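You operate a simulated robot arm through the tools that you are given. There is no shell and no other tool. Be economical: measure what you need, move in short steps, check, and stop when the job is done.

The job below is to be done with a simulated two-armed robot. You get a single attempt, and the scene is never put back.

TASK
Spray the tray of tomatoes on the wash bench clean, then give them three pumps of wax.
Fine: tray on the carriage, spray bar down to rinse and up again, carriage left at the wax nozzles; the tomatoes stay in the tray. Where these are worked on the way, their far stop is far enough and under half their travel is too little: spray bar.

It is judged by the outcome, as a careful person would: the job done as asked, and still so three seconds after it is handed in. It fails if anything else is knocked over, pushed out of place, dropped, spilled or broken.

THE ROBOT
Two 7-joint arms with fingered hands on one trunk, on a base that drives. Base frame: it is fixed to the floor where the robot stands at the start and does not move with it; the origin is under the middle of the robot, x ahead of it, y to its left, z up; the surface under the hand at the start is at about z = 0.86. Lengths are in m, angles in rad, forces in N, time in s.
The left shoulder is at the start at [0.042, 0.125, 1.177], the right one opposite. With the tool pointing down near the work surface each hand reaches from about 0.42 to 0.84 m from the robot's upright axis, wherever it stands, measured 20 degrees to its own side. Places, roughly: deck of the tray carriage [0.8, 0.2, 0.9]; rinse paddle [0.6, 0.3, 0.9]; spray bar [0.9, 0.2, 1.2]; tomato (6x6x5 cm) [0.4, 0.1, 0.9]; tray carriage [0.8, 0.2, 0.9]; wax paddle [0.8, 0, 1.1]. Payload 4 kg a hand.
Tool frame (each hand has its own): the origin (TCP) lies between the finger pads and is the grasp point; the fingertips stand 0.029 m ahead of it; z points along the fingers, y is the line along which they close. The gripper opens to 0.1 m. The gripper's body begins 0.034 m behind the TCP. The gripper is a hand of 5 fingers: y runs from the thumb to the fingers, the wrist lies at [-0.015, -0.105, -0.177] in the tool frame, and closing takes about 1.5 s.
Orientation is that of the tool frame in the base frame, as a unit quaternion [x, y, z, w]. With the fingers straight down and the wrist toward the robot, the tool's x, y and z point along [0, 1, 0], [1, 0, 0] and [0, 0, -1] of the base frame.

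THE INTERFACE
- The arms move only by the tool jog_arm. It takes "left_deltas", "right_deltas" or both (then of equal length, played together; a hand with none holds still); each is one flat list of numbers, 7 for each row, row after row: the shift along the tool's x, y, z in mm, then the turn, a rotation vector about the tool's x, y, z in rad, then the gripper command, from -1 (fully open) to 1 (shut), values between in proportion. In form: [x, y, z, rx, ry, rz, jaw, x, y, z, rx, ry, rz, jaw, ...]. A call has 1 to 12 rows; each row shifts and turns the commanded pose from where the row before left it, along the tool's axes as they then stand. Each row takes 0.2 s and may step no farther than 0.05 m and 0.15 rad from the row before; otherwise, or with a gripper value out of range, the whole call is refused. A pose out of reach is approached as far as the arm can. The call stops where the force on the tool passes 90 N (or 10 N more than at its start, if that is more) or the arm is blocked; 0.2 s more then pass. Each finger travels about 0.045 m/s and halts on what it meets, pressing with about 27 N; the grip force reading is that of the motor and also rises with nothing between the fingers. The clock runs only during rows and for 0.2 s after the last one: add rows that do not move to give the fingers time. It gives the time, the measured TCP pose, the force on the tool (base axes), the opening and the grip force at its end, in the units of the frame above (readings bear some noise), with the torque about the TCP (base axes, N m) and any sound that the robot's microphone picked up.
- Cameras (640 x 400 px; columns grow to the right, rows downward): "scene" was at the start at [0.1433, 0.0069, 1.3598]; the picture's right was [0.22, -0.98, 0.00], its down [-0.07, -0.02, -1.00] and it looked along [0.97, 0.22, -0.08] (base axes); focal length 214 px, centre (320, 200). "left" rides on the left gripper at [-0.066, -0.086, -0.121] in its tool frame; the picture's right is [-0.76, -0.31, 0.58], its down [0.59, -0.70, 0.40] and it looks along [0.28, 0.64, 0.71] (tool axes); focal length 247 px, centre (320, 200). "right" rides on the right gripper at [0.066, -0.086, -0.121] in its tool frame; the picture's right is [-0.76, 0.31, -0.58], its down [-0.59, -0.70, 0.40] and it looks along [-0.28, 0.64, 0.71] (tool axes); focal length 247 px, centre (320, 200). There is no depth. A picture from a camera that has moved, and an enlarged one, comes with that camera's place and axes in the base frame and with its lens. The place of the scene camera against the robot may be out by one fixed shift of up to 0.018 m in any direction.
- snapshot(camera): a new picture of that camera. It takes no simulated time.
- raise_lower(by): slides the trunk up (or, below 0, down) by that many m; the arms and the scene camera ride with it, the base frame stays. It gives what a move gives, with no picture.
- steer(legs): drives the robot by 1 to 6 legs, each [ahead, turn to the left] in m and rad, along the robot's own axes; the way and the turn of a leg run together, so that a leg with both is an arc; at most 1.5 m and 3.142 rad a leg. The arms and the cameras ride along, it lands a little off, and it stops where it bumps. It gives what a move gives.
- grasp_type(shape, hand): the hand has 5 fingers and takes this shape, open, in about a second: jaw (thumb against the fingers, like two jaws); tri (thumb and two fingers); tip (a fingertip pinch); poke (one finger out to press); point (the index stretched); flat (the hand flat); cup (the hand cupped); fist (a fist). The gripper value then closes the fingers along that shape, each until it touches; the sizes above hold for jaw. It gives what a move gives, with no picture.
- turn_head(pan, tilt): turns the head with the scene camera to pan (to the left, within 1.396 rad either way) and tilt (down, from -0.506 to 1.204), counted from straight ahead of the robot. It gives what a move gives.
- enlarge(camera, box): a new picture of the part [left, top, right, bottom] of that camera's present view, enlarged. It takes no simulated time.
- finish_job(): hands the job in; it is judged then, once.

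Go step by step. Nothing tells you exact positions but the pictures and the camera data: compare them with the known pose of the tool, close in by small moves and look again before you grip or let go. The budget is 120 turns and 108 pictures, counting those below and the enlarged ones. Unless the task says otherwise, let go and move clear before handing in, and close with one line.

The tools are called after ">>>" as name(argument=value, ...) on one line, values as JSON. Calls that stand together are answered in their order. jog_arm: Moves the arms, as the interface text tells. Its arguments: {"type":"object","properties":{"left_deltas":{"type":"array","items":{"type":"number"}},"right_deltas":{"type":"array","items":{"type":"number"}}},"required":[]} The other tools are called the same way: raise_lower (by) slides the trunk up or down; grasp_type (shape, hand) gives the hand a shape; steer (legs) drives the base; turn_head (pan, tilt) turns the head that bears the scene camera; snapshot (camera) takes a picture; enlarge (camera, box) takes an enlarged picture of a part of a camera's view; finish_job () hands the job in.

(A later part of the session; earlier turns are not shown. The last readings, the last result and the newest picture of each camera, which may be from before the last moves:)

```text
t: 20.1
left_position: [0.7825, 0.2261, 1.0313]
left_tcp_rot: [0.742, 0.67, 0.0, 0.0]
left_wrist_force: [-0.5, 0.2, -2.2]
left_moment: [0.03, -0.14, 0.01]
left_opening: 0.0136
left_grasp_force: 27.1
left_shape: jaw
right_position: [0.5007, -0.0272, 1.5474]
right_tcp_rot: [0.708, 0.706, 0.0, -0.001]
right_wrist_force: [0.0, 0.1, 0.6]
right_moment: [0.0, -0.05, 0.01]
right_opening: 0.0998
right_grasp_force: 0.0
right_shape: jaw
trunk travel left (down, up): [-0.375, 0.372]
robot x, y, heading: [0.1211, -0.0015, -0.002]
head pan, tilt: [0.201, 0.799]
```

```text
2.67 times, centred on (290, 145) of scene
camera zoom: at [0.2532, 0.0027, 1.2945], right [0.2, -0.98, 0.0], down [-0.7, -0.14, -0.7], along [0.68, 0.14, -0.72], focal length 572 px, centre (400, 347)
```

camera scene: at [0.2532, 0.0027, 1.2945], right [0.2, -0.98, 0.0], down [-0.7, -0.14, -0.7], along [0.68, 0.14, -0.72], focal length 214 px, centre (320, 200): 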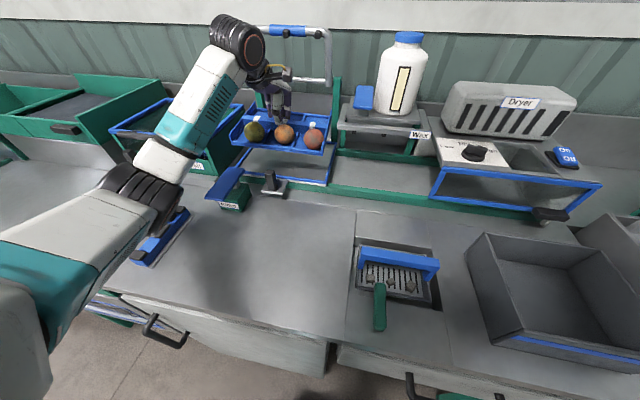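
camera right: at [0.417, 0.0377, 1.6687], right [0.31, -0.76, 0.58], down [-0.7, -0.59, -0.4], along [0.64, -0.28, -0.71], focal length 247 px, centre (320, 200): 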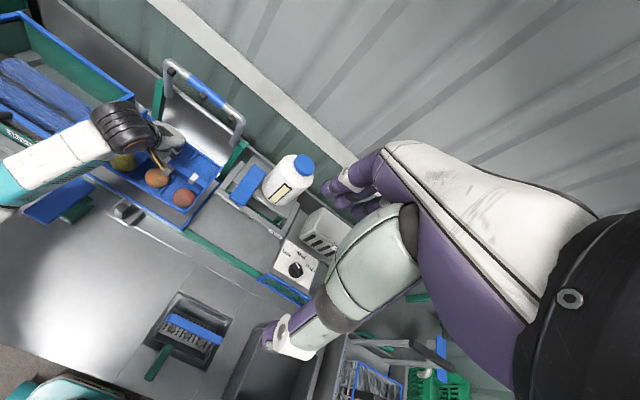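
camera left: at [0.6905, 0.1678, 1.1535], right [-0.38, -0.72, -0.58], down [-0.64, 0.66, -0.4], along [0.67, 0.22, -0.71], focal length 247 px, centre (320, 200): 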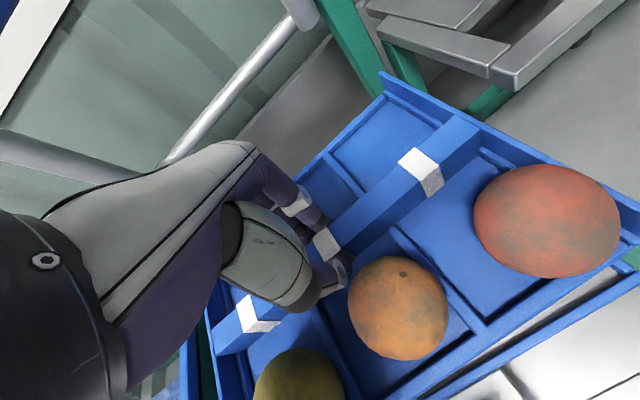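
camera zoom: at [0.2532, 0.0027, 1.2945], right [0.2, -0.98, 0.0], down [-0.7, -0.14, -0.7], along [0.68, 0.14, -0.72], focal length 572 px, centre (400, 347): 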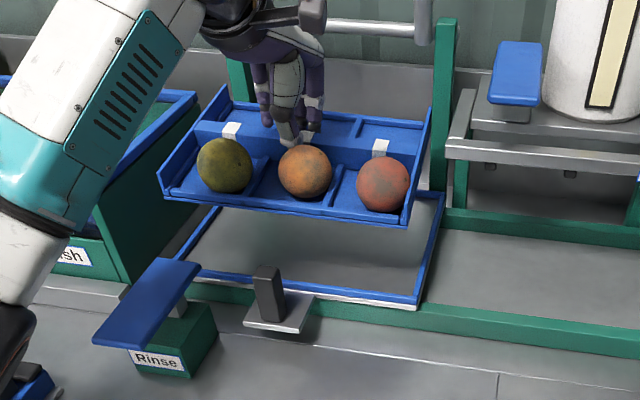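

The tray is nearly over the deck but needs about −0.05 rad yaw, +10 mm in x and −7 mm in y. I apply that, then lower to a few cm above the deck and recheck.

>>> jog_arm(left_deltas=[-3, 5.5, 0, 0, 0, 0.025, 1, -3, 5.5, 0, 0, 0, 0.025, 1, 0, 0, 12, 0, 0, 0, 1, 0, 0, 12, 0, 0, 0, 1, 0, 0, 12, 0, 0, 0, 1, 0, 0, 12, 0, 0, 0, 1, 0, 0, 8, 0, 0, 0, 1])

>>> enlarge(camera="right", box=[70, 100, 270, 260])

>>> enlarge(camera="scene", box=[200, 70, 380, 220])

```text
t: 21.7
left_position: [0.7934, 0.2172, 0.9752]
left_tcp_rot: [0.759, 0.651, -0.001, 0.0]
left_wrist_force: [0.3, 1.0, -2.6]
left_moment: [0.07, -0.09, 0.01]
left_opening: 0.0137
left_grasp_force: 26.7
left_shape: jaw
right_position: [0.5015, -0.0277, 1.5473]
right_tcp_rot: [0.708, 0.706, -0.001, -0.001]
right_wrist_force: [-0.3, 0.4, 0.7]
right_moment: [0.02, -0.02, 0.0]
right_opening: 0.0998
right_grasp_force: 0.2
right_shape: jaw
trunk travel left (down, up): [-0.375, 0.372]
robot x, y, heading: [0.1225, 0.0009, 0.001]
head pan, tilt: [0.201, 0.799]
```

```text
2.50 times, centred on (170, 180) of right
camera zoom: at [0.4172, 0.0376, 1.6687], right [0.31, -0.76, 0.58], down [-0.7, -0.59, -0.4], along [0.64, -0.28, -0.71], focal length 617 px, centre (695, 250)
```

zoom: 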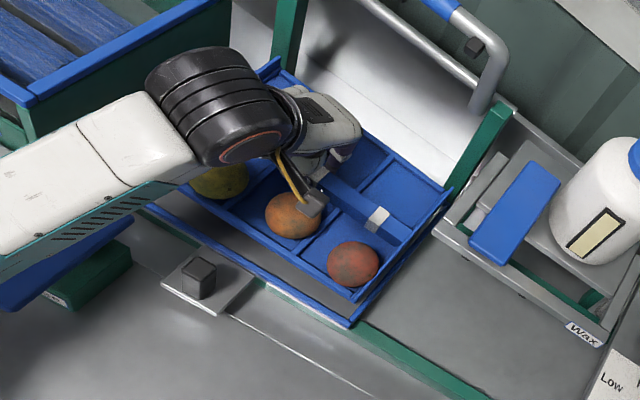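

```text
2.67 times, centred on (290, 145) of scene
camera zoom: at [0.2534, 0.0026, 1.2945], right [0.2, -0.98, 0.0], down [-0.7, -0.14, -0.7], along [0.68, 0.14, -0.72], focal length 572 px, centre (400, 347)
```

zoom: 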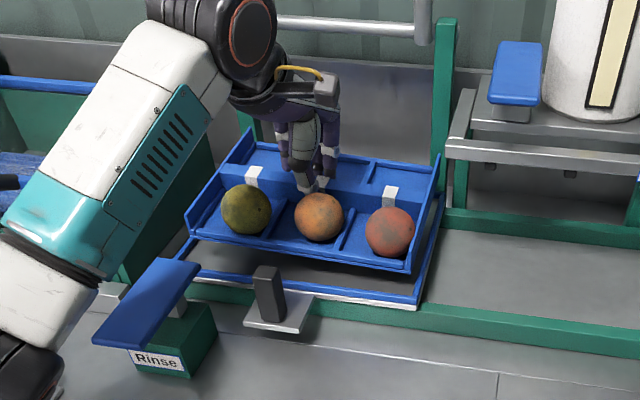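

The tray now lines up with the deck within a few mm. I lower gently until it touches.

>>> jog_arm(left_deltas=[0, 0, 5, 0, 0, 0, 1, 0, 0, 5, 0, 0, 0, 1, 0, 0, 5, 0, 0, 0, 1, 0, 0, 4, 0, 0, 0, 1])

>>> enlarge(camera="right", box=[70, 100, 270, 260])

>>> enlarge(camera="scene", box=[200, 70, 380, 220])

```text
t: 22.7
left_position: [0.7929, 0.2181, 0.9562]
left_tcp_rot: [0.759, 0.651, 0.0, 0.0]
left_wrist_force: [-0.2, -0.5, -1.4]
left_moment: [0.04, -0.16, 0.05]
left_opening: 0.0135
left_grasp_force: 27.2
left_shape: jaw
right_position: [0.5031, -0.0272, 1.5484]
right_tcp_rot: [0.708, 0.706, -0.001, -0.001]
right_wrist_force: [0.4, -1.1, -0.2]
right_moment: [-0.02, 0.01, -0.02]
right_opening: 0.0998
right_grasp_force: 0.0
right_shape: jaw
trunk travel left (down, up): [-0.375, 0.372]
robot x, y, heading: [0.12, -0.0008, 0.001]
head pan, tilt: [0.201, 0.799]
```

```text
2.50 times, centred on (170, 180) of right
camera zoom: at [0.4172, 0.0376, 1.6687], right [0.31, -0.76, 0.58], down [-0.7, -0.59, -0.4], along [0.64, -0.28, -0.71], focal length 617 px, centre (695, 250)
```

zoom: 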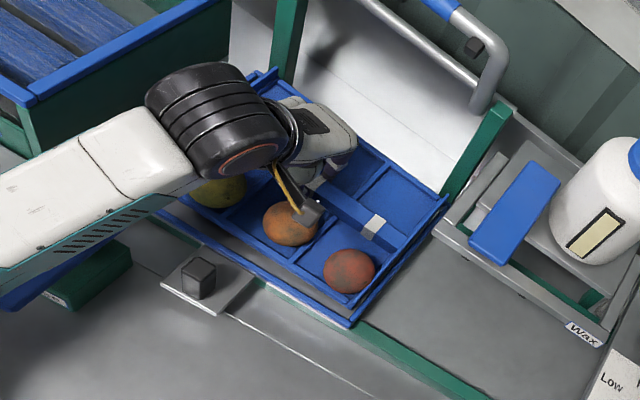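

```text
2.67 times, centred on (290, 145) of scene
camera zoom: at [0.2533, 0.0026, 1.2945], right [0.2, -0.98, 0.0], down [-0.7, -0.14, -0.7], along [0.68, 0.14, -0.72], focal length 572 px, centre (400, 347)
```

zoom: 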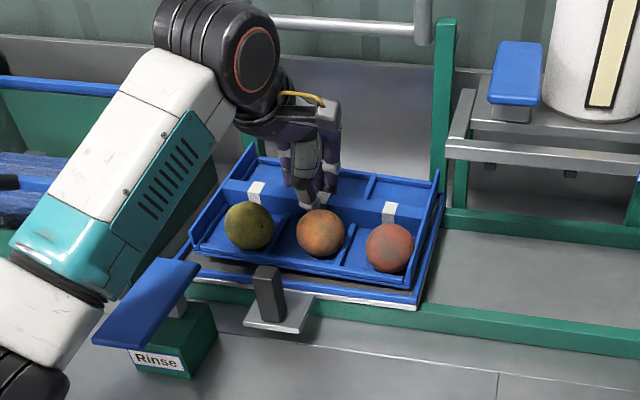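

Still just above the deck, with good alignment. I continue down in small steps.

>>> jog_arm(left_deltas=[0, -1, 3, 0, 0, 0, 1, 0, -1, 3, 0, 0, 0, 1, 0, 0, 2, 0, 0, 0, 1])

>>> enlarge(camera="scene", box=[200, 70, 380, 220])

```text
t: 23.5
left_position: [0.7903, 0.2165, 0.9483]
left_tcp_rot: [0.759, 0.651, -0.001, 0.001]
left_wrist_force: [0.1, -0.7, -3.1]
left_moment: [-0.02, -0.11, 0.0]
left_opening: 0.0136
left_grasp_force: 27.2
left_shape: jaw
right_position: [0.5018, -0.0261, 1.5476]
right_tcp_rot: [0.708, 0.707, 0.0, -0.001]
right_wrist_force: [-0.1, 1.0, 0.0]
right_moment: [-0.02, -0.05, -0.01]
right_opening: 0.0998
right_grasp_force: 0.2
right_shape: jaw
trunk travel left (down, up): [-0.375, 0.372]
robot x, y, heading: [0.1209, -0.0029, -0.003]
head pan, tilt: [0.201, 0.799]
```

```text
2.67 times, centred on (290, 145) of scene
camera zoom: at [0.2533, 0.0026, 1.2945], right [0.2, -0.98, 0.0], down [-0.7, -0.14, -0.7], along [0.68, 0.14, -0.72], focal length 572 px, centre (400, 347)
```

zoom: 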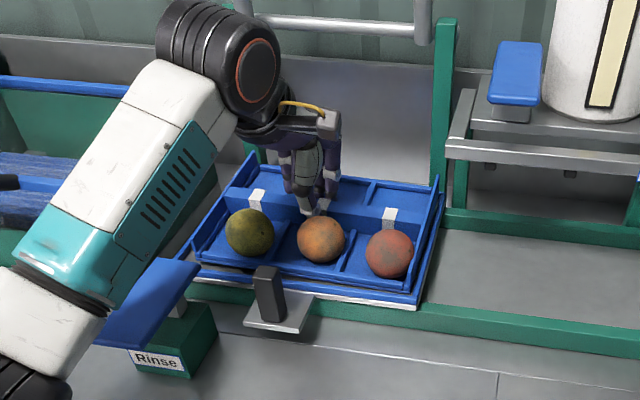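

>>> jog_arm(left_deltas=[0, 0, 3, 0, 0, 0, 1, 0, 0, 3, 0, 0, 0, 1, 0, 0, 2, 0, 0, 0, 1])

>>> enlarge(camera="scene", box=[200, 70, 380, 220])

```text
t: 24.3
left_position: [0.7922, 0.2182, 0.9401]
left_tcp_rot: [0.759, 0.652, 0.0, 0.0]
left_wrist_force: [1.0, 0.0, -0.9]
left_moment: [-0.06, 0.04, -0.05]
left_opening: 0.0139
left_grasp_force: 26.8
left_shape: jaw
right_position: [0.5013, -0.0263, 1.5474]
right_tcp_rot: [0.708, 0.706, 0.001, 0.0]
right_wrist_force: [-0.6, -0.6, -0.8]
right_moment: [-0.01, 0.0, 0.01]
right_opening: 0.0999
right_grasp_force: 0.1
right_shape: jaw
trunk travel left (down, up): [-0.375, 0.372]
robot x, y, heading: [0.1196, 0.0035, -0.006]
head pan, tilt: [0.201, 0.799]
```

```text
2.67 times, centred on (290, 145) of scene
camera zoom: at [0.2532, 0.0026, 1.2945], right [0.2, -0.98, 0.0], down [-0.7, -0.14, -0.7], along [0.68, 0.14, -0.72], focal length 572 px, centre (400, 347)
```

zoom: 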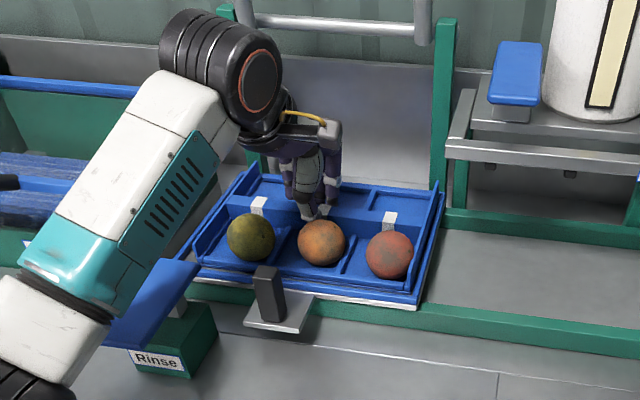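

>>> jog_arm(left_deltas=[0, 0, 2, 0, 0, 0, 1, 0, 0, 2, 0, 0, 0, 1, 0, 0, 0, 0, 0, 0, 1])

>>> enlarge(camera="right", box=[70, 100, 270, 260])

```text
t: 25.1
left_position: [0.7907, 0.2176, 0.94]
left_tcp_rot: [0.757, 0.653, 0.001, 0.001]
left_wrist_force: [1.1, 2.2, 7.4]
left_moment: [0.02, 0.02, -0.03]
left_opening: 0.014
left_grasp_force: 27.7
left_shape: jaw
right_position: [0.5008, -0.0269, 1.5484]
right_tcp_rot: [0.708, 0.707, 0.001, 0.0]
right_wrist_force: [-0.3, 0.7, 0.5]
right_moment: [-0.03, 0.0, 0.0]
right_opening: 0.0999
right_grasp_force: 0.0
right_shape: jaw
trunk travel left (down, up): [-0.375, 0.372]
robot x, y, heading: [0.1243, 0.0016, -0.003]
head pan, tilt: [0.201, 0.799]
```

```text
2.50 times, centred on (170, 180) of right
camera zoom: at [0.4159, 0.0376, 1.669], right [0.31, -0.76, 0.58], down [-0.7, -0.59, -0.4], along [0.64, -0.28, -0.71], focal length 617 px, centre (695, 250)
```

zoom: 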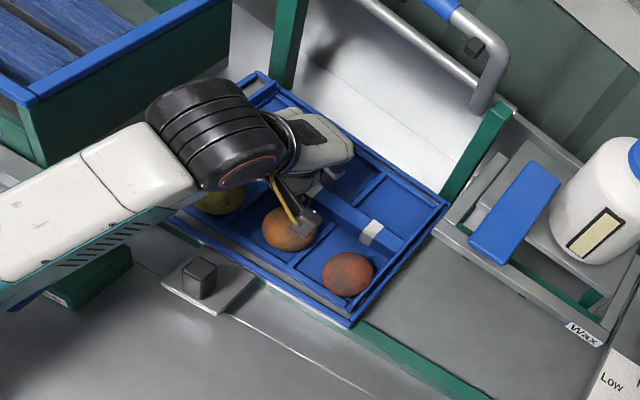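

The tray has bottomed inside the deck rim. I open just enough to free the spine and rise straight up.

>>> jog_arm(left_deltas=[0, 0, -1, 0, 0, 0, 0.7, 0, 0, 0, 0, 0, 0, 0.4, 0, 0, 0, 0, 0, 0, 0.4, 0, 0, -5, 0, 0, 0, 0.4, 0, 0, -10, 0, 0, 0, 0.4, 0, 0, -15, 0, 0, 0, 0.4, 0, 0, -25, 0, 0, 0, 0.4, 0, 0, -30, 0, 0, 0, 0.4])

>>> enlarge(camera="scene", box=[200, 70, 380, 220])

>>> snapshot(camera="left")

```text
t: 26.9
left_position: [0.7897, 0.2181, 1.0237]
left_tcp_rot: [0.759, 0.651, 0.0, -0.001]
left_wrist_force: [0.1, -0.2, 0.1]
left_moment: [0.04, 0.03, 0.0]
left_opening: 0.0296
left_grasp_force: 0.0
left_shape: jaw
right_position: [0.5005, -0.0262, 1.5485]
right_tcp_rot: [0.708, 0.706, 0.0, 0.0]
right_wrist_force: [0.1, 0.5, -0.2]
right_moment: [-0.01, 0.0, 0.0]
right_opening: 0.0997
right_grasp_force: 0.1
right_shape: jaw
trunk travel left (down, up): [-0.375, 0.372]
robot x, y, heading: [0.1188, -0.0017, -0.003]
head pan, tilt: [0.201, 0.799]
```

```text
2.67 times, centred on (290, 145) of scene
camera zoom: at [0.2529, 0.0024, 1.2945], right [0.2, -0.98, 0.0], down [-0.7, -0.14, -0.7], along [0.68, 0.14, -0.72], focal length 572 px, centre (400, 347)
```

zoom: 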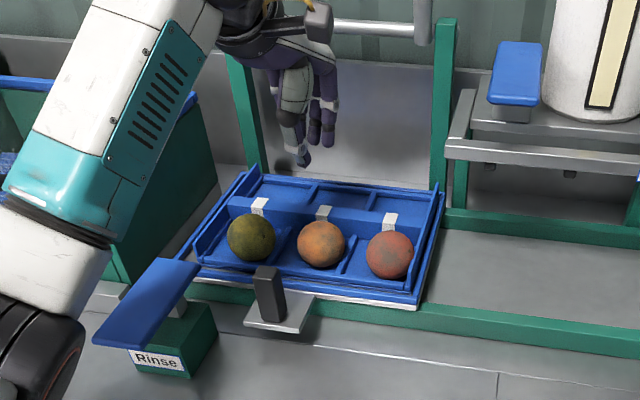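

```text
59 pictures are left
camera left: at [0.6956, 0.1647, 1.146], right [-0.42, -0.7, -0.58], down [-0.61, 0.69, -0.4], along [0.68, 0.18, -0.71], focal length 247 px, centre (320, 200)
```

left: 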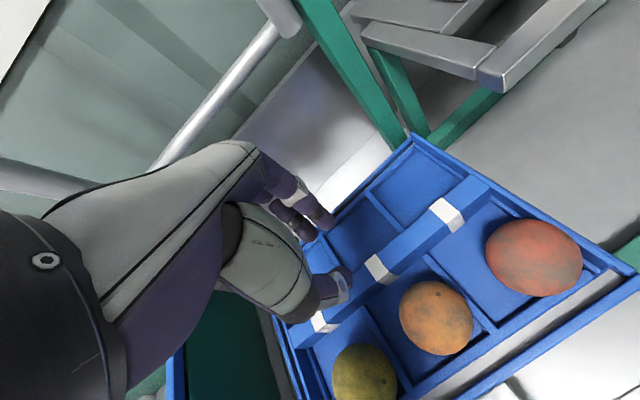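

The tray sits squarely on the carriage. The spray bar's blue grip is near (0.83, 0.21, 1.24), hinged around (0.89, –, 1.105), so it swings toward me and down. I back the left hand out, straighten it and raise it above the bar with the hand open.

>>> jog_arm(left_deltas=[0, -30, 0, 0, 0, -0.0375, 0, 0, -30, 0, 0, 0, -0.0375, 0, 0, -30, 0, 0, 0, -0.0375, -0.5, 0, -30, 0, 0, 0, -0.0375, -1, 0, 0, -44, 0, 0, 0, -1, 0, 0, -44, 0, 0, 0, -1, 0, 0, -44, 0, 0, 0, -1, 0, 0, -44, 0, 0, 0, -1, 0, 0, -44, 0, 0, 0, -1, 0, 0, -44, 0, 0, 0, -1, 0, 0, -44, 0, 0, 0, -1])

>>> turn_head(pan=0.2, tilt=0.4)

>>> snapshot(camera="scene")

>>> snapshot(camera="left")

>>> enlarge(camera="right", box=[50, 40, 350, 260])

```text
t: 29.3
left_position: [0.6728, 0.2264, 1.3305]
left_tcp_rot: [0.708, 0.706, -0.001, 0.0]
left_wrist_force: [0.4, -0.5, -0.7]
left_moment: [0.0, -0.03, 0.0]
left_opening: 0.0996
left_grasp_force: 0.1
left_shape: jaw
right_position: [0.5014, -0.0277, 1.5487]
right_tcp_rot: [0.708, 0.706, 0.0, -0.001]
right_wrist_force: [-0.3, 0.6, 0.6]
right_moment: [-0.02, -0.05, -0.02]
right_opening: 0.1001
right_grasp_force: 0.0
right_shape: jaw
trunk travel left (down, up): [-0.375, 0.372]
robot x, y, heading: [0.1193, -0.0023, 0.002]
head pan, tilt: [0.201, 0.799]
```

```text
t: 30.1
left_position: [0.6739, 0.228, 1.3307]
left_tcp_rot: [0.708, 0.706, 0.0, -0.001]
left_wrist_force: [-0.3, -0.3, 0.3]
left_moment: [-0.01, 0.02, -0.01]
left_opening: 0.1
left_grasp_force: 0.1
left_shape: jaw
right_position: [0.502, -0.0269, 1.5475]
right_tcp_rot: [0.707, 0.707, 0.0, 0.0]
right_wrist_force: [0.0, -0.9, 0.3]
right_moment: [0.01, 0.02, -0.02]
right_opening: 0.1
right_grasp_force: 0.2
right_shape: jaw
trunk travel left (down, up): [-0.375, 0.372]
robot x, y, heading: [0.1212, -0.0007, -0.001]
head pan, tilt: [0.201, 0.4]
```

```text
58 pictures are left
camera scene: at [0.2647, 0.0048, 1.3295], right [0.2, -0.98, 0.0], down [-0.38, -0.08, -0.92], along [0.9, 0.18, -0.39], focal length 214 px, centre (320, 200)
```

scene: 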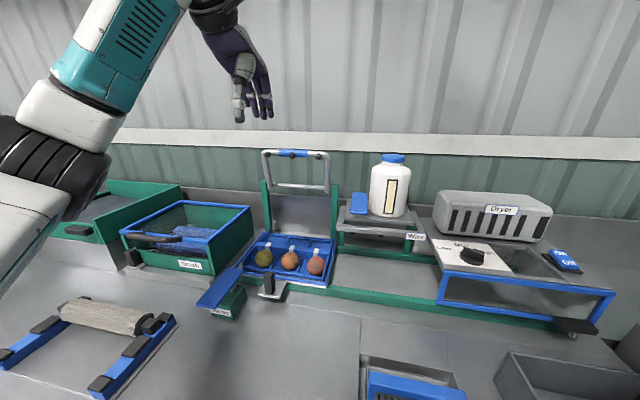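

```text
57 pictures are left
camera left: at [0.5873, 0.1605, 1.4526], right [-0.31, -0.76, -0.58], down [-0.7, 0.59, -0.4], along [0.64, 0.28, -0.71], focal length 247 px, centre (320, 200)
```

left: 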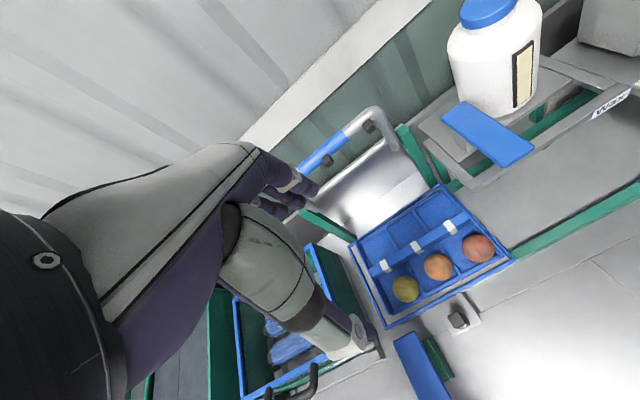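

```text
1.82 times, centred on (200, 150) of right
camera zoom: at [0.4167, 0.0374, 1.6688], right [0.31, -0.76, 0.58], down [-0.7, -0.59, -0.4], along [0.64, -0.28, -0.71], focal length 449 px, centre (538, 291)
```

zoom: 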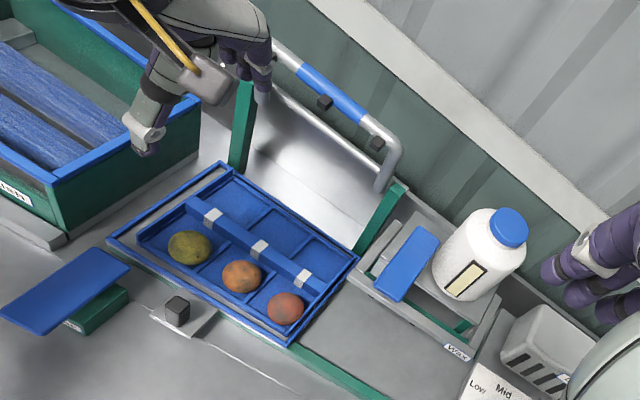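

Re-triangulated, the grip's centre is about (0.864, 0.221, 1.22), with nozzles on its front every 78 mm. I move over the tube, 37 mm right of the middle nozzle.

>>> jog_arm(left_deltas=[-8.8, 38, 0, 0, 0, 0, -1, -8.8, 38, 0, 0, 0, 0, -1, -8.8, 38, 0, 0, 0, 0, -1, -8.8, 38, 0, 0, 0, 0, -1, -8.8, 38, 0, 0, 0, 0, -1, 0, 0, 15, 0, 0, 0, -1, 0, 0, 15, 0, 0, 0, -1])

>>> snapshot(camera="scene")

>>> snapshot(camera="left")

>>> enlarge(camera="right", box=[50, 20, 300, 200])

```text
t: 31.7
left_position: [0.8468, 0.1839, 1.293]
left_tcp_rot: [0.708, 0.706, -0.001, 0.0]
left_wrist_force: [0.9, -0.4, 0.1]
left_moment: [0.03, 0.02, 0.02]
left_opening: 0.0998
left_grasp_force: 0.0
left_shape: jaw
left hand out of reach, approached as far as the arm can: row 5
right_position: [0.5014, -0.0284, 1.5487]
right_tcp_rot: [0.708, 0.706, 0.001, -0.001]
right_wrist_force: [-0.9, 0.2, 0.1]
right_moment: [0.03, 0.01, 0.01]
right_opening: 0.0997
right_grasp_force: 0.2
right_shape: jaw
trunk travel left (down, up): [-0.375, 0.372]
robot x, y, heading: [0.1213, 0.0024, -0.003]
head pan, tilt: [0.201, 0.4]
```

```text
55 pictures are left
camera scene: at [0.2647, 0.004, 1.3297], right [0.2, -0.98, 0.0], down [-0.38, -0.08, -0.92], along [0.9, 0.18, -0.39], focal length 214 px, centre (320, 200)
```

scene: 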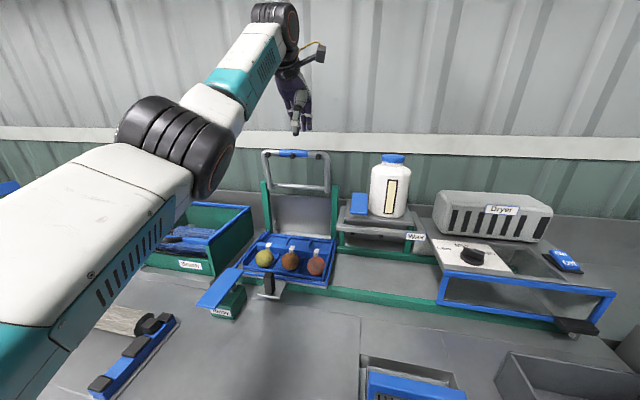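

```text
54 pictures are left
camera left: at [0.7603, 0.1183, 1.4136], right [-0.31, -0.76, -0.58], down [-0.7, 0.59, -0.4], along [0.64, 0.28, -0.71], focal length 247 px, centre (320, 200)
```

left: 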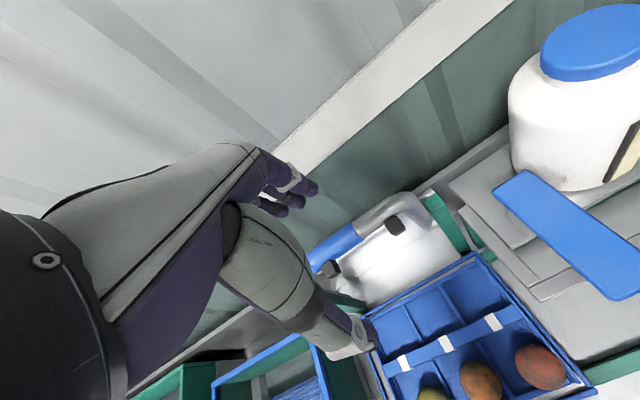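

```text
2.22 times, centred on (175, 110) of right
camera zoom: at [0.4168, 0.0358, 1.669], right [0.31, -0.76, 0.58], down [-0.7, -0.59, -0.4], along [0.64, -0.28, -0.71], focal length 549 px, centre (642, 400)
```

zoom: 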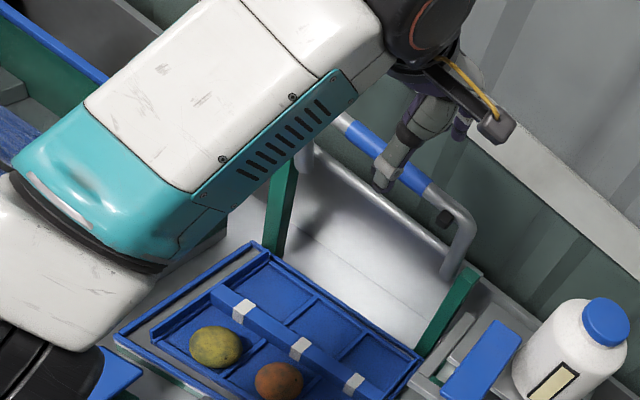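

The arm hits its reach limit because the shoulder is low, so I raise the trunk 0.12 m and then bring the hand down over the tube.

>>> raise_lower(by=0.12)

>>> jog_arm(left_deltas=[0, 0, 0, 0, 0, 0, -1])

```text
t: 33.2
left_position: [0.8476, 0.1861, 1.41]
left_tcp_rot: [0.708, 0.706, -0.001, 0.0]
left_wrist_force: [0.0, 0.0, -1.0]
left_moment: [-0.01, 0.01, -0.01]
left_opening: 0.0998
left_grasp_force: 0.0
left_shape: jaw
right_position: [0.5024, -0.0272, 1.6662]
right_tcp_rot: [0.708, 0.707, 0.0, -0.001]
right_wrist_force: [0.1, -0.3, -0.5]
right_moment: [0.01, 0.0, -0.02]
right_opening: 0.0998
right_grasp_force: 0.0
right_shape: jaw
trunk travel left (down, up): [-0.495, 0.252]
robot x, y, heading: [0.1177, 0.0023, -0.004]
head pan, tilt: [0.201, 0.4]
```

```text
t: 33.6
left_position: [0.8467, 0.186, 1.4122]
left_tcp_rot: [0.707, 0.707, 0.0, -0.001]
left_wrist_force: [-0.2, -0.2, -0.6]
left_moment: [-0.03, -0.04, -0.02]
left_opening: 0.0999
left_grasp_force: 0.1
left_shape: jaw
right_position: [0.5014, -0.0272, 1.6664]
right_tcp_rot: [0.707, 0.707, -0.001, 0.0]
right_wrist_force: [1.0, 0.8, 0.4]
right_moment: [-0.01, 0.0, -0.04]
right_opening: 0.0999
right_grasp_force: 0.1
right_shape: jaw
trunk travel left (down, up): [-0.495, 0.252]
robot x, y, heading: [0.1192, 0.0009, -0.006]
head pan, tilt: [0.201, 0.4]
```

>>> jog_arm(left_deltas=[-2, 5, 35, 0, 0, 0, -1, -2, 5, 35, 0, 0, 0, -1, -2, 5, 35, 0, 0, 0, -1, -2, 4, 35, 0, 0, 0, -1, 0, 0, 0, 0, 0, 0, -1])

>>> enlarge(camera="left", box=[220, 130, 480, 370])

>>> enlarge(camera="scene", box=[220, 60, 400, 300])

```text
t: 34.8
left_position: [0.8645, 0.1786, 1.272]
left_tcp_rot: [0.708, 0.706, 0.0, 0.0]
left_wrist_force: [-0.5, 0.5, 0.4]
left_moment: [0.0, -0.02, 0.03]
left_opening: 0.0998
left_grasp_force: 0.1
left_shape: jaw
right_position: [0.5018, -0.0274, 1.6677]
right_tcp_rot: [0.708, 0.706, 0.0, -0.001]
right_wrist_force: [1.1, 0.2, -0.6]
right_moment: [0.01, -0.02, -0.02]
right_opening: 0.0999
right_grasp_force: 0.1
right_shape: jaw
trunk travel left (down, up): [-0.495, 0.252]
robot x, y, heading: [0.1204, 0.0019, -0.001]
head pan, tilt: [0.201, 0.4]
```

```text
1.67 times, centred on (350, 250) of left
camera zoom: at [0.7799, 0.1123, 1.3939], right [-0.31, -0.76, -0.58], down [-0.7, 0.59, -0.4], along [0.64, 0.28, -0.71], focal length 412 px, centre (270, 117)
```

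zoom: 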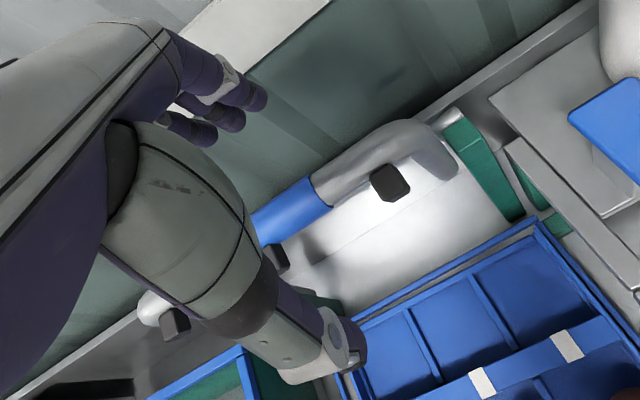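

```text
1.67 times, centred on (310, 180) of scene
camera zoom: at [0.2468, 0.0047, 1.4512], right [0.2, -0.98, 0.0], down [-0.38, -0.08, -0.92], along [0.9, 0.18, -0.39], focal length 358 px, centre (337, 233)
```

zoom: 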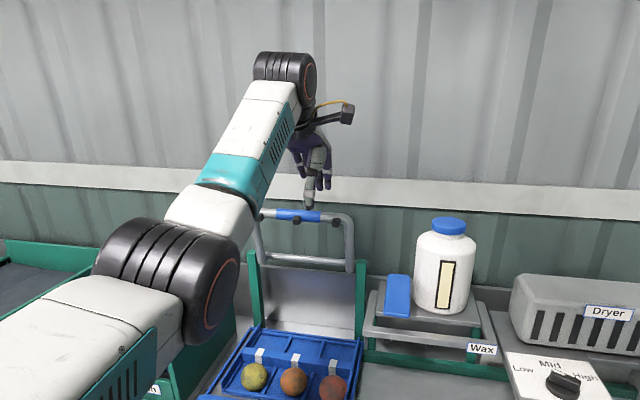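

Thumb is in front of the tube and fingers behind it. I go down to tube level and close.

>>> jog_arm(left_deltas=[0, 2, 15, 0, 0, 0, -1, 0, 2, 15, 0, 0, 0, -1, 0, 2, 15, 0, 0, 0, -1, 0, 0, 4, 0, 0, 0, -0.5, 0, 0, 0, 0, 0, 0, 0, 0, 0, 0, 0, 0, 0, 0.5, 0, 0, 0, 0, 0, 0, 1, 0, 0, 0, 0, 0, 0, 1, 0, 0, 0, 0, 0, 0, 1, 0, 0, 0, 0, 0, 0, 1])

>>> enlarge(camera="left", box=[220, 130, 480, 370])

```text
t: 37.0
left_position: [0.8712, 0.1779, 1.2233]
left_tcp_rot: [0.708, 0.706, -0.001, -0.001]
left_wrist_force: [-0.9, -0.2, -0.5]
left_moment: [0.0, 0.0, -0.11]
left_opening: 0.019
left_grasp_force: 26.8
left_shape: jaw
right_position: [0.501, -0.0267, 1.6676]
right_tcp_rot: [0.708, 0.707, 0.001, 0.0]
right_wrist_force: [0.4, -0.2, 1.2]
right_moment: [0.0, -0.01, 0.01]
right_opening: 0.0999
right_grasp_force: 0.0
right_shape: jaw
trunk travel left (down, up): [-0.495, 0.252]
robot x, y, heading: [0.1175, 0.0046, -0.0]
head pan, tilt: [0.201, 0.4]
```

```text
1.67 times, centred on (350, 250) of left
camera zoom: at [0.7854, 0.1109, 1.3451], right [-0.31, -0.76, -0.58], down [-0.7, 0.59, -0.4], along [0.64, 0.28, -0.71], focal length 412 px, centre (270, 117)
```

zoom: 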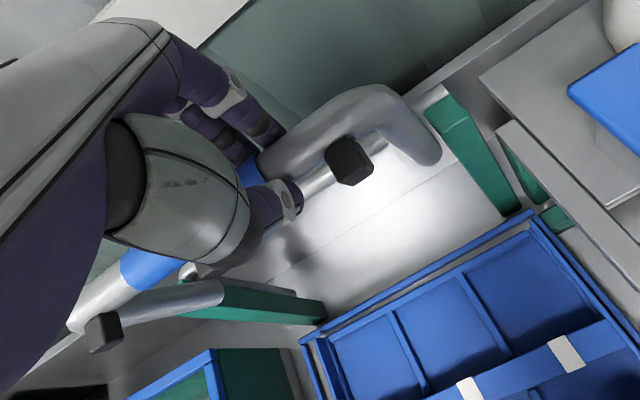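

Grip is firm on the 19 mm tube. I test the swing with a short forward-down move and read the forces.

>>> jog_arm(left_deltas=[0, -7, 3, 0, 0, 0, 1, 0, -7, 4, 0, 0, 0, 1, 0, -7, 4, 0, 0, 0, 1])

>>> enlarge(camera="scene", box=[220, 60, 400, 300])

```text
t: 37.8
left_position: [0.8488, 0.1772, 1.216]
left_tcp_rot: [0.708, 0.706, 0.002, 0.003]
left_wrist_force: [-0.5, -0.3, 15.7]
left_moment: [0.12, -0.52, -0.14]
left_opening: 0.0184
left_grasp_force: 27.1
left_shape: jaw
right_position: [0.4985, -0.0268, 1.6692]
right_tcp_rot: [0.707, 0.707, 0.001, 0.0]
right_wrist_force: [-0.4, -0.6, -0.4]
right_moment: [0.01, -0.01, 0.0]
right_opening: 0.1
right_grasp_force: 0.0
right_shape: jaw
trunk travel left (down, up): [-0.495, 0.252]
robot x, y, heading: [0.1204, -0.0034, -0.007]
head pan, tilt: [0.201, 0.4]
```

```text
1.67 times, centred on (310, 180) of scene
camera zoom: at [0.245, 0.0044, 1.4514], right [0.2, -0.98, 0.0], down [-0.38, -0.08, -0.92], along [0.9, 0.18, -0.39], focal length 358 px, centre (337, 233)
```

zoom: 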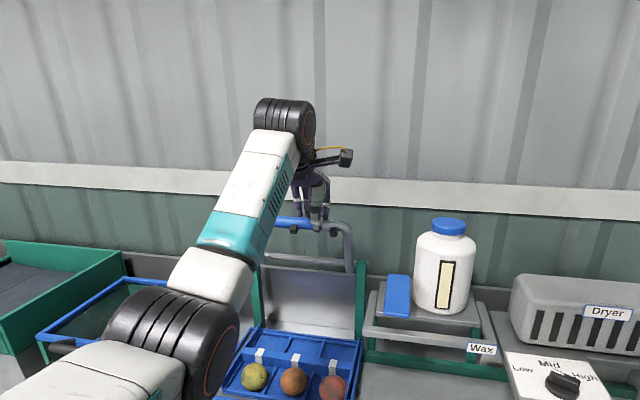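

The bar swings; the upward reaction says it started closer to vertical than assumed. I follow the arc with less descent at first.

>>> jog_arm(left_deltas=[0, -8, -1, 0, 0, 0, 1, 0, -8, 1, 0, 0, 0, 1, 0, -8, 2, 0, 0, 0, 1, 0, -8, 4, 0, 0, 0, 1])

```text
t: 38.8
left_position: [0.8198, 0.1769, 1.2029]
left_tcp_rot: [0.707, 0.707, -0.002, -0.002]
left_wrist_force: [5.6, -1.6, -5.9]
left_moment: [-0.03, -0.18, -0.16]
left_opening: 0.018
left_grasp_force: 26.2
left_shape: jaw
right_position: [0.5037, -0.0275, 1.6666]
right_tcp_rot: [0.708, 0.707, -0.001, -0.001]
right_wrist_force: [0.6, -0.7, 0.1]
right_moment: [0.0, 0.01, -0.03]
right_opening: 0.1001
right_grasp_force: 0.1
right_shape: jaw
trunk travel left (down, up): [-0.495, 0.252]
robot x, y, heading: [0.1207, -0.0021, 0.001]
head pan, tilt: [0.201, 0.4]
```

>>> jog_arm(left_deltas=[0, -9, 7, 0, 0, 0, 1, 0, -9, 8, 0, 0, 0, 1, 0, -8, 8, 0, 0, 0, 1, 0, -7, 9, 0, 0, 0, 1])

>>> enlarge(camera="left", box=[220, 130, 480, 370])

```text
t: 39.8
left_position: [0.7848, 0.178, 1.1738]
left_tcp_rot: [0.707, 0.707, 0.0, 0.001]
left_wrist_force: [0.0, -0.1, -0.5]
left_moment: [-0.02, 0.02, -0.02]
left_opening: 0.0132
left_grasp_force: 27.3
left_shape: jaw
right_position: [0.5017, -0.0257, 1.6675]
right_tcp_rot: [0.708, 0.706, 0.0, 0.0]
right_wrist_force: [0.0, -0.3, 0.1]
right_moment: [-0.03, 0.01, -0.01]
right_opening: 0.0999
right_grasp_force: 0.1
right_shape: jaw
trunk travel left (down, up): [-0.495, 0.252]
robot x, y, heading: [0.1226, 0.0026, 0.0]
head pan, tilt: [0.201, 0.4]
```

```text
1.67 times, centred on (350, 250) of left
camera zoom: at [0.7004, 0.112, 1.2956], right [-0.31, -0.76, -0.58], down [-0.7, 0.59, -0.4], along [0.64, 0.28, -0.71], focal length 412 px, centre (270, 117)
```

zoom: 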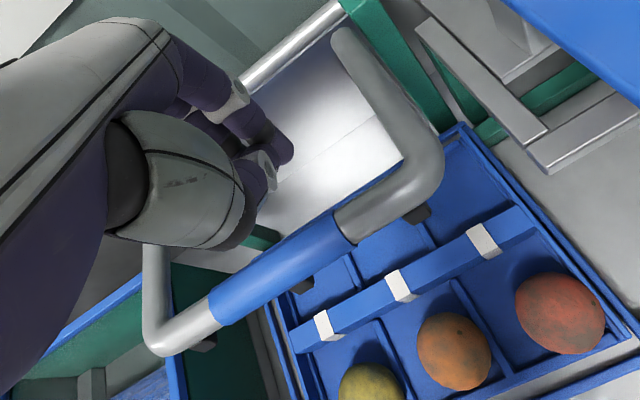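

The bar slipped out and swung on by itself. I look at where it rests.

>>> snapshot(camera="scene")

>>> enlarge(camera="right", box=[50, 40, 300, 240])

```text
47 pictures are left
camera scene: at [0.2477, 0.0052, 1.451], right [0.2, -0.98, 0.0], down [-0.38, -0.08, -0.92], along [0.9, 0.18, -0.39], focal length 214 px, centre (320, 200)
```

scene: 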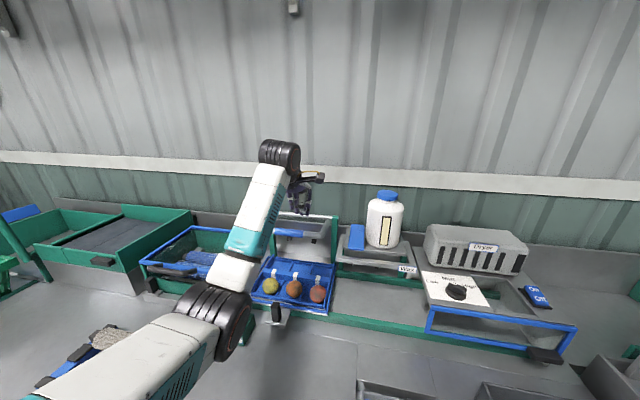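

```text
2.00 times, centred on (175, 140) of right
camera zoom: at [0.4173, 0.0379, 1.7887], right [0.31, -0.76, 0.58], down [-0.7, -0.59, -0.4], along [0.64, -0.28, -0.71], focal length 494 px, centre (610, 320)
```

zoom: 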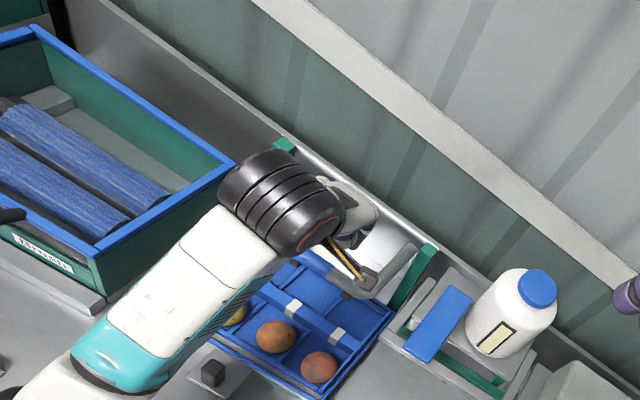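

The bar now lies forward over the tray, apparently near its lower stop. I raise the hand clear to see the bar properly and whether it stays down.

>>> jog_arm(left_deltas=[0, 0, -20, 0, 0, 0, 1, 0, 0, -30, 0, 0, 0, 1, 0, 0, -40, 0, 0, 0, 1, 0, 0, 0, 0, 0, 0, 1, 0, 0, 0, 0, 0, 0, 1])

>>> snapshot(camera="left")

>>> enlarge(camera="scene", box=[220, 170, 400, 330])

```text
t: 41.0
left_position: [0.7857, 0.1783, 1.2651]
left_tcp_rot: [0.707, 0.707, 0.0, 0.0]
left_wrist_force: [-1.1, 0.1, -0.1]
left_moment: [-0.02, 0.0, 0.03]
left_opening: 0.0134
left_grasp_force: 27.3
left_shape: jaw
right_position: [0.5017, -0.0268, 1.668]
right_tcp_rot: [0.708, 0.706, 0.0, 0.0]
right_wrist_force: [0.5, -0.6, 0.4]
right_moment: [0.01, 0.01, 0.04]
right_opening: 0.0999
right_grasp_force: 0.0
right_shape: jaw
trunk travel left (down, up): [-0.495, 0.252]
robot x, y, heading: [0.1219, -0.0005, -0.0]
head pan, tilt: [0.201, 0.4]
```

```text
45 pictures are left
camera left: at [0.699, 0.1123, 1.3863], right [-0.31, -0.76, -0.58], down [-0.7, 0.59, -0.4], along [0.64, 0.28, -0.71], focal length 247 px, centre (320, 200)
```

left: 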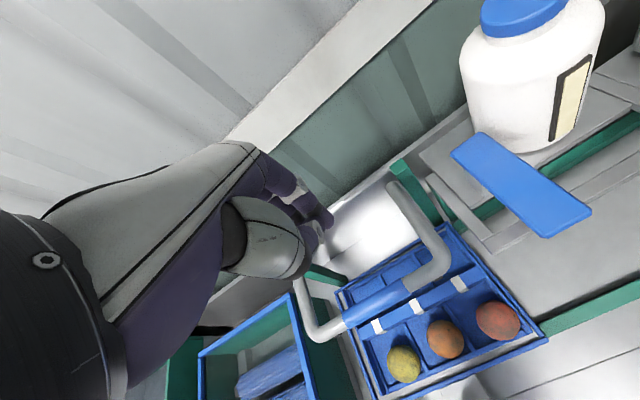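

```text
2.50 times, centred on (310, 250) of scene
camera zoom: at [0.247, 0.0046, 1.4511], right [0.2, -0.98, 0.0], down [-0.38, -0.08, -0.92], along [0.9, 0.18, -0.39], focal length 536 px, centre (345, 75)
```

zoom: 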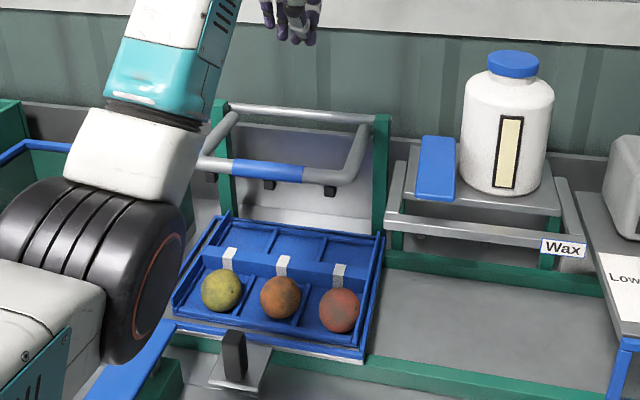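

The bar is level, nozzles pointing down over the tomatoes, and it stays down on its own. Next is the rinse paddle; I bring the left hand (closed) above it to measure its height.

>>> jog_arm(left_deltas=[18, -36, 0, 0, 0, 0, 1, 18, -36, 0, 0, 0, 0, 1, 18, -36, 0, 0, 0, 0, 1, 18, -36, 0, 0, 0, 0, 1, 18, -36, 0, 0, 0, 0, 1, 18, -36, 0, 0, 0, 0, 1, 0, -20, 40, 0, 0, 0, 1, 0, -20, 40, 0, 0, 0, 1])

>>> snapshot(camera="left")

>>> enlarge(camera="right", box=[0, 100, 300, 300])

```text
t: 42.8
left_position: [0.5281, 0.285, 1.1835]
left_tcp_rot: [0.708, 0.706, 0.002, 0.001]
left_wrist_force: [-0.6, 0.6, 0.4]
left_moment: [-0.04, -0.02, 0.01]
left_opening: 0.0134
left_grasp_force: 26.4
left_shape: jaw
right_position: [0.4995, -0.026, 1.6681]
right_tcp_rot: [0.708, 0.707, 0.001, 0.0]
right_wrist_force: [-0.5, -0.2, 0.5]
right_moment: [0.0, -0.05, -0.01]
right_opening: 0.0998
right_grasp_force: 0.0
right_shape: jaw
trunk travel left (down, up): [-0.495, 0.252]
robot x, y, heading: [0.1225, -0.0025, -0.002]
head pan, tilt: [0.201, 0.4]
```

```text
43 pictures are left
camera left: at [0.4417, 0.2187, 1.3057], right [-0.31, -0.76, -0.58], down [-0.7, 0.59, -0.4], along [0.64, 0.28, -0.71], focal length 247 px, centre (320, 200)
```

left: 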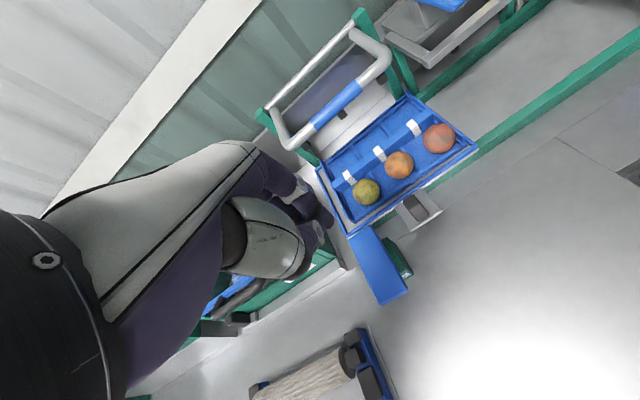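

```text
2.00 times, centred on (150, 200) of right
camera zoom: at [0.415, 0.038, 1.7891], right [0.31, -0.76, 0.58], down [-0.7, -0.59, -0.4], along [0.64, -0.28, -0.71], focal length 494 px, centre (660, 200)
```

zoom: 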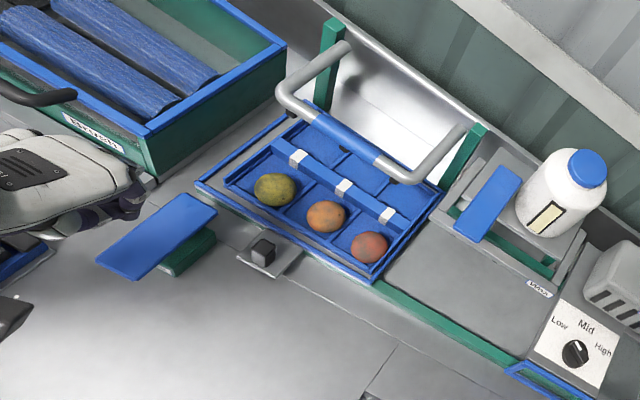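

The rinse paddle's plate is at x 0.53–0.63, y 0.308, z ≈ 0.98. I bring the closed fingertips just above its near half.

>>> jog_arm(left_deltas=[6, 6, 37, 0, 0, 0, 1, 6, 6, 37, 0, 0, 0, 1, 6, 6, 37, 0, 0, 0, 1, 5, 6, 37, 0, 0, 0, 1])

>>> snapshot(camera="left")

>>> enlarge(camera="right", box=[0, 140, 180, 260])

```text
t: 43.8
left_position: [0.5544, 0.3091, 1.0371]
left_tcp_rot: [0.708, 0.706, 0.0, 0.0]
left_wrist_force: [0.1, -0.2, -0.6]
left_moment: [-0.05, -0.01, -0.01]
left_opening: 0.0129
left_grasp_force: 26.7
left_shape: jaw
right_position: [0.5019, -0.0267, 1.6681]
right_tcp_rot: [0.708, 0.706, 0.0, 0.0]
right_wrist_force: [0.2, 0.3, 0.0]
right_moment: [0.01, 0.01, 0.01]
right_opening: 0.1001
right_grasp_force: 0.0
right_shape: jaw
trunk travel left (down, up): [-0.495, 0.252]
robot x, y, heading: [0.1163, -0.0008, -0.006]
head pan, tilt: [0.201, 0.4]
```

```text
41 pictures are left
camera left: at [0.4693, 0.2428, 1.158], right [-0.31, -0.76, -0.58], down [-0.7, 0.59, -0.4], along [0.64, 0.28, -0.71], focal length 247 px, centre (320, 200)
```

left: 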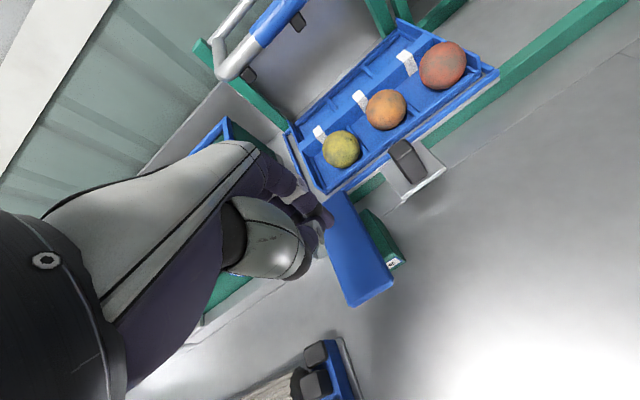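

```text
3.33 times, centred on (90, 200) of right
camera zoom: at [0.417, 0.0378, 1.7887], right [0.31, -0.76, 0.58], down [-0.7, -0.59, -0.4], along [0.64, -0.28, -0.71], focal length 823 px, centre (1087, 200)
```

zoom: 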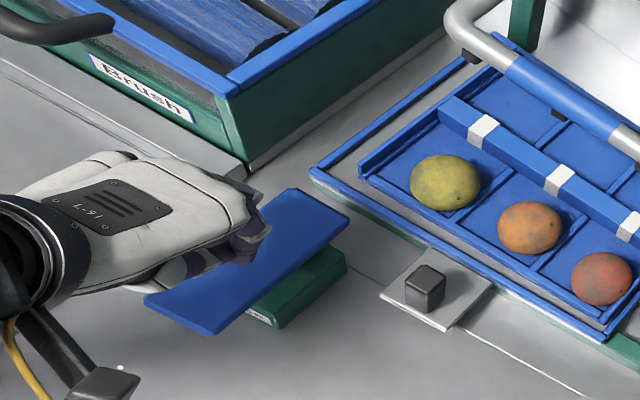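

The fingertips are over the paddle's near half, a few mm left of its middle. I shift 5 mm and press down gently, listening for sound.

>>> jog_arm(left_deltas=[-5, 0, 7, 0, 0, 0, 1, 0, 0, 7, 0, 0, 0, 1, 0, 0, 7, 0, 0, 0, 1, 0, 0, 5, 0, 0, 0, 1, 0, 0, 4, 0, 0, 0, 1, 0, 0, 4, 0, 0, 0, 1])

```text
t: 45.2
left_position: [0.5537, 0.3048, 1.0006]
left_tcp_rot: [0.708, 0.706, -0.001, 0.001]
left_wrist_force: [-0.4, -0.5, -0.1]
left_moment: [0.0, -0.03, 0.02]
left_opening: 0.0132
left_grasp_force: 26.7
left_shape: jaw
right_position: [0.5005, -0.0255, 1.6676]
right_tcp_rot: [0.708, 0.706, 0.001, 0.0]
right_wrist_force: [-0.1, -0.9, 0.3]
right_moment: [0.02, 0.02, 0.01]
right_opening: 0.0997
right_grasp_force: 0.0
right_shape: jaw
trunk travel left (down, up): [-0.495, 0.252]
robot x, y, heading: [0.1196, 0.0055, -0.001]
head pan, tilt: [0.201, 0.4]
```

No contact yet at 1.0; I continue down in small steps.

>>> jog_arm(left_deltas=[0, 0, 4, 0, 0, 0, 1, 0, 0, 4, 0, 0, 0, 1, 0, 0, 4, 0, 0, 0, 1, 0, 0, 4, 0, 0, 0, 1])

>>> snapshot(camera="left")

```text
t: 46.2
left_position: [0.5547, 0.3049, 0.9862]
left_tcp_rot: [0.708, 0.706, 0.0, 0.0]
left_wrist_force: [0.3, -0.3, 0.0]
left_moment: [0.01, 0.0, -0.02]
left_opening: 0.0132
left_grasp_force: 27.5
left_shape: jaw
right_position: [0.5013, -0.0263, 1.667]
right_tcp_rot: [0.707, 0.707, 0.0, 0.0]
right_wrist_force: [0.1, -0.7, 0.2]
right_moment: [0.05, 0.01, 0.01]
right_opening: 0.1
right_grasp_force: 0.0
right_shape: jaw
trunk travel left (down, up): [-0.495, 0.252]
robot x, y, heading: [0.1236, 0.0006, -0.002]
head pan, tilt: [0.201, 0.4]
```

```text
39 pictures are left
camera left: at [0.4681, 0.2386, 1.1073], right [-0.31, -0.76, -0.58], down [-0.7, 0.59, -0.4], along [0.64, 0.28, -0.71], focal length 247 px, centre (320, 200)
```

left: 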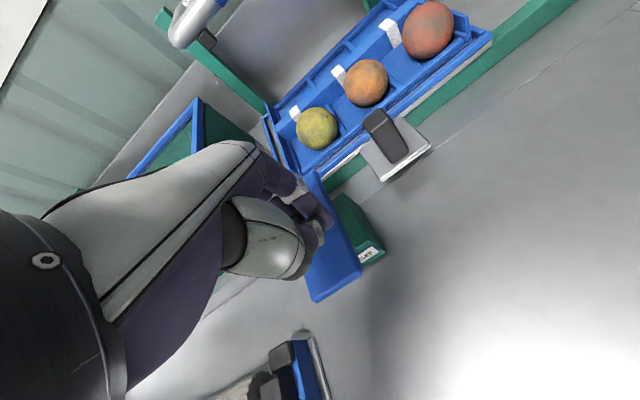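

The plate is really near z 0.95, y ≈ 0.315. I shift 7 mm left and keep pressing down.

>>> jog_arm(left_deltas=[7, 0, 3, 0, 0, 0, 1, 0, 0, 3, 0, 0, 0, 1, 0, 0, 3, 0, 0, 0, 1, 0, 0, 3, 0, 0, 0, 1])

```text
t: 47.2
left_position: [0.5542, 0.3103, 0.9739]
left_tcp_rot: [0.708, 0.706, 0.001, 0.0]
left_wrist_force: [0.6, 0.3, 2.9]
left_moment: [-0.02, -0.08, 0.02]
left_opening: 0.0131
left_grasp_force: 27.4
left_shape: jaw
right_position: [0.5014, -0.0265, 1.6696]
right_tcp_rot: [0.708, 0.707, 0.0, 0.0]
right_wrist_force: [-0.1, -0.1, 0.7]
right_moment: [0.0, 0.01, -0.01]
right_opening: 0.0998
right_grasp_force: 0.0
right_shape: jaw
trunk travel left (down, up): [-0.495, 0.252]
robot x, y, heading: [0.1179, -0.0005, 0.001]
head pan, tilt: [0.201, 0.4]
```

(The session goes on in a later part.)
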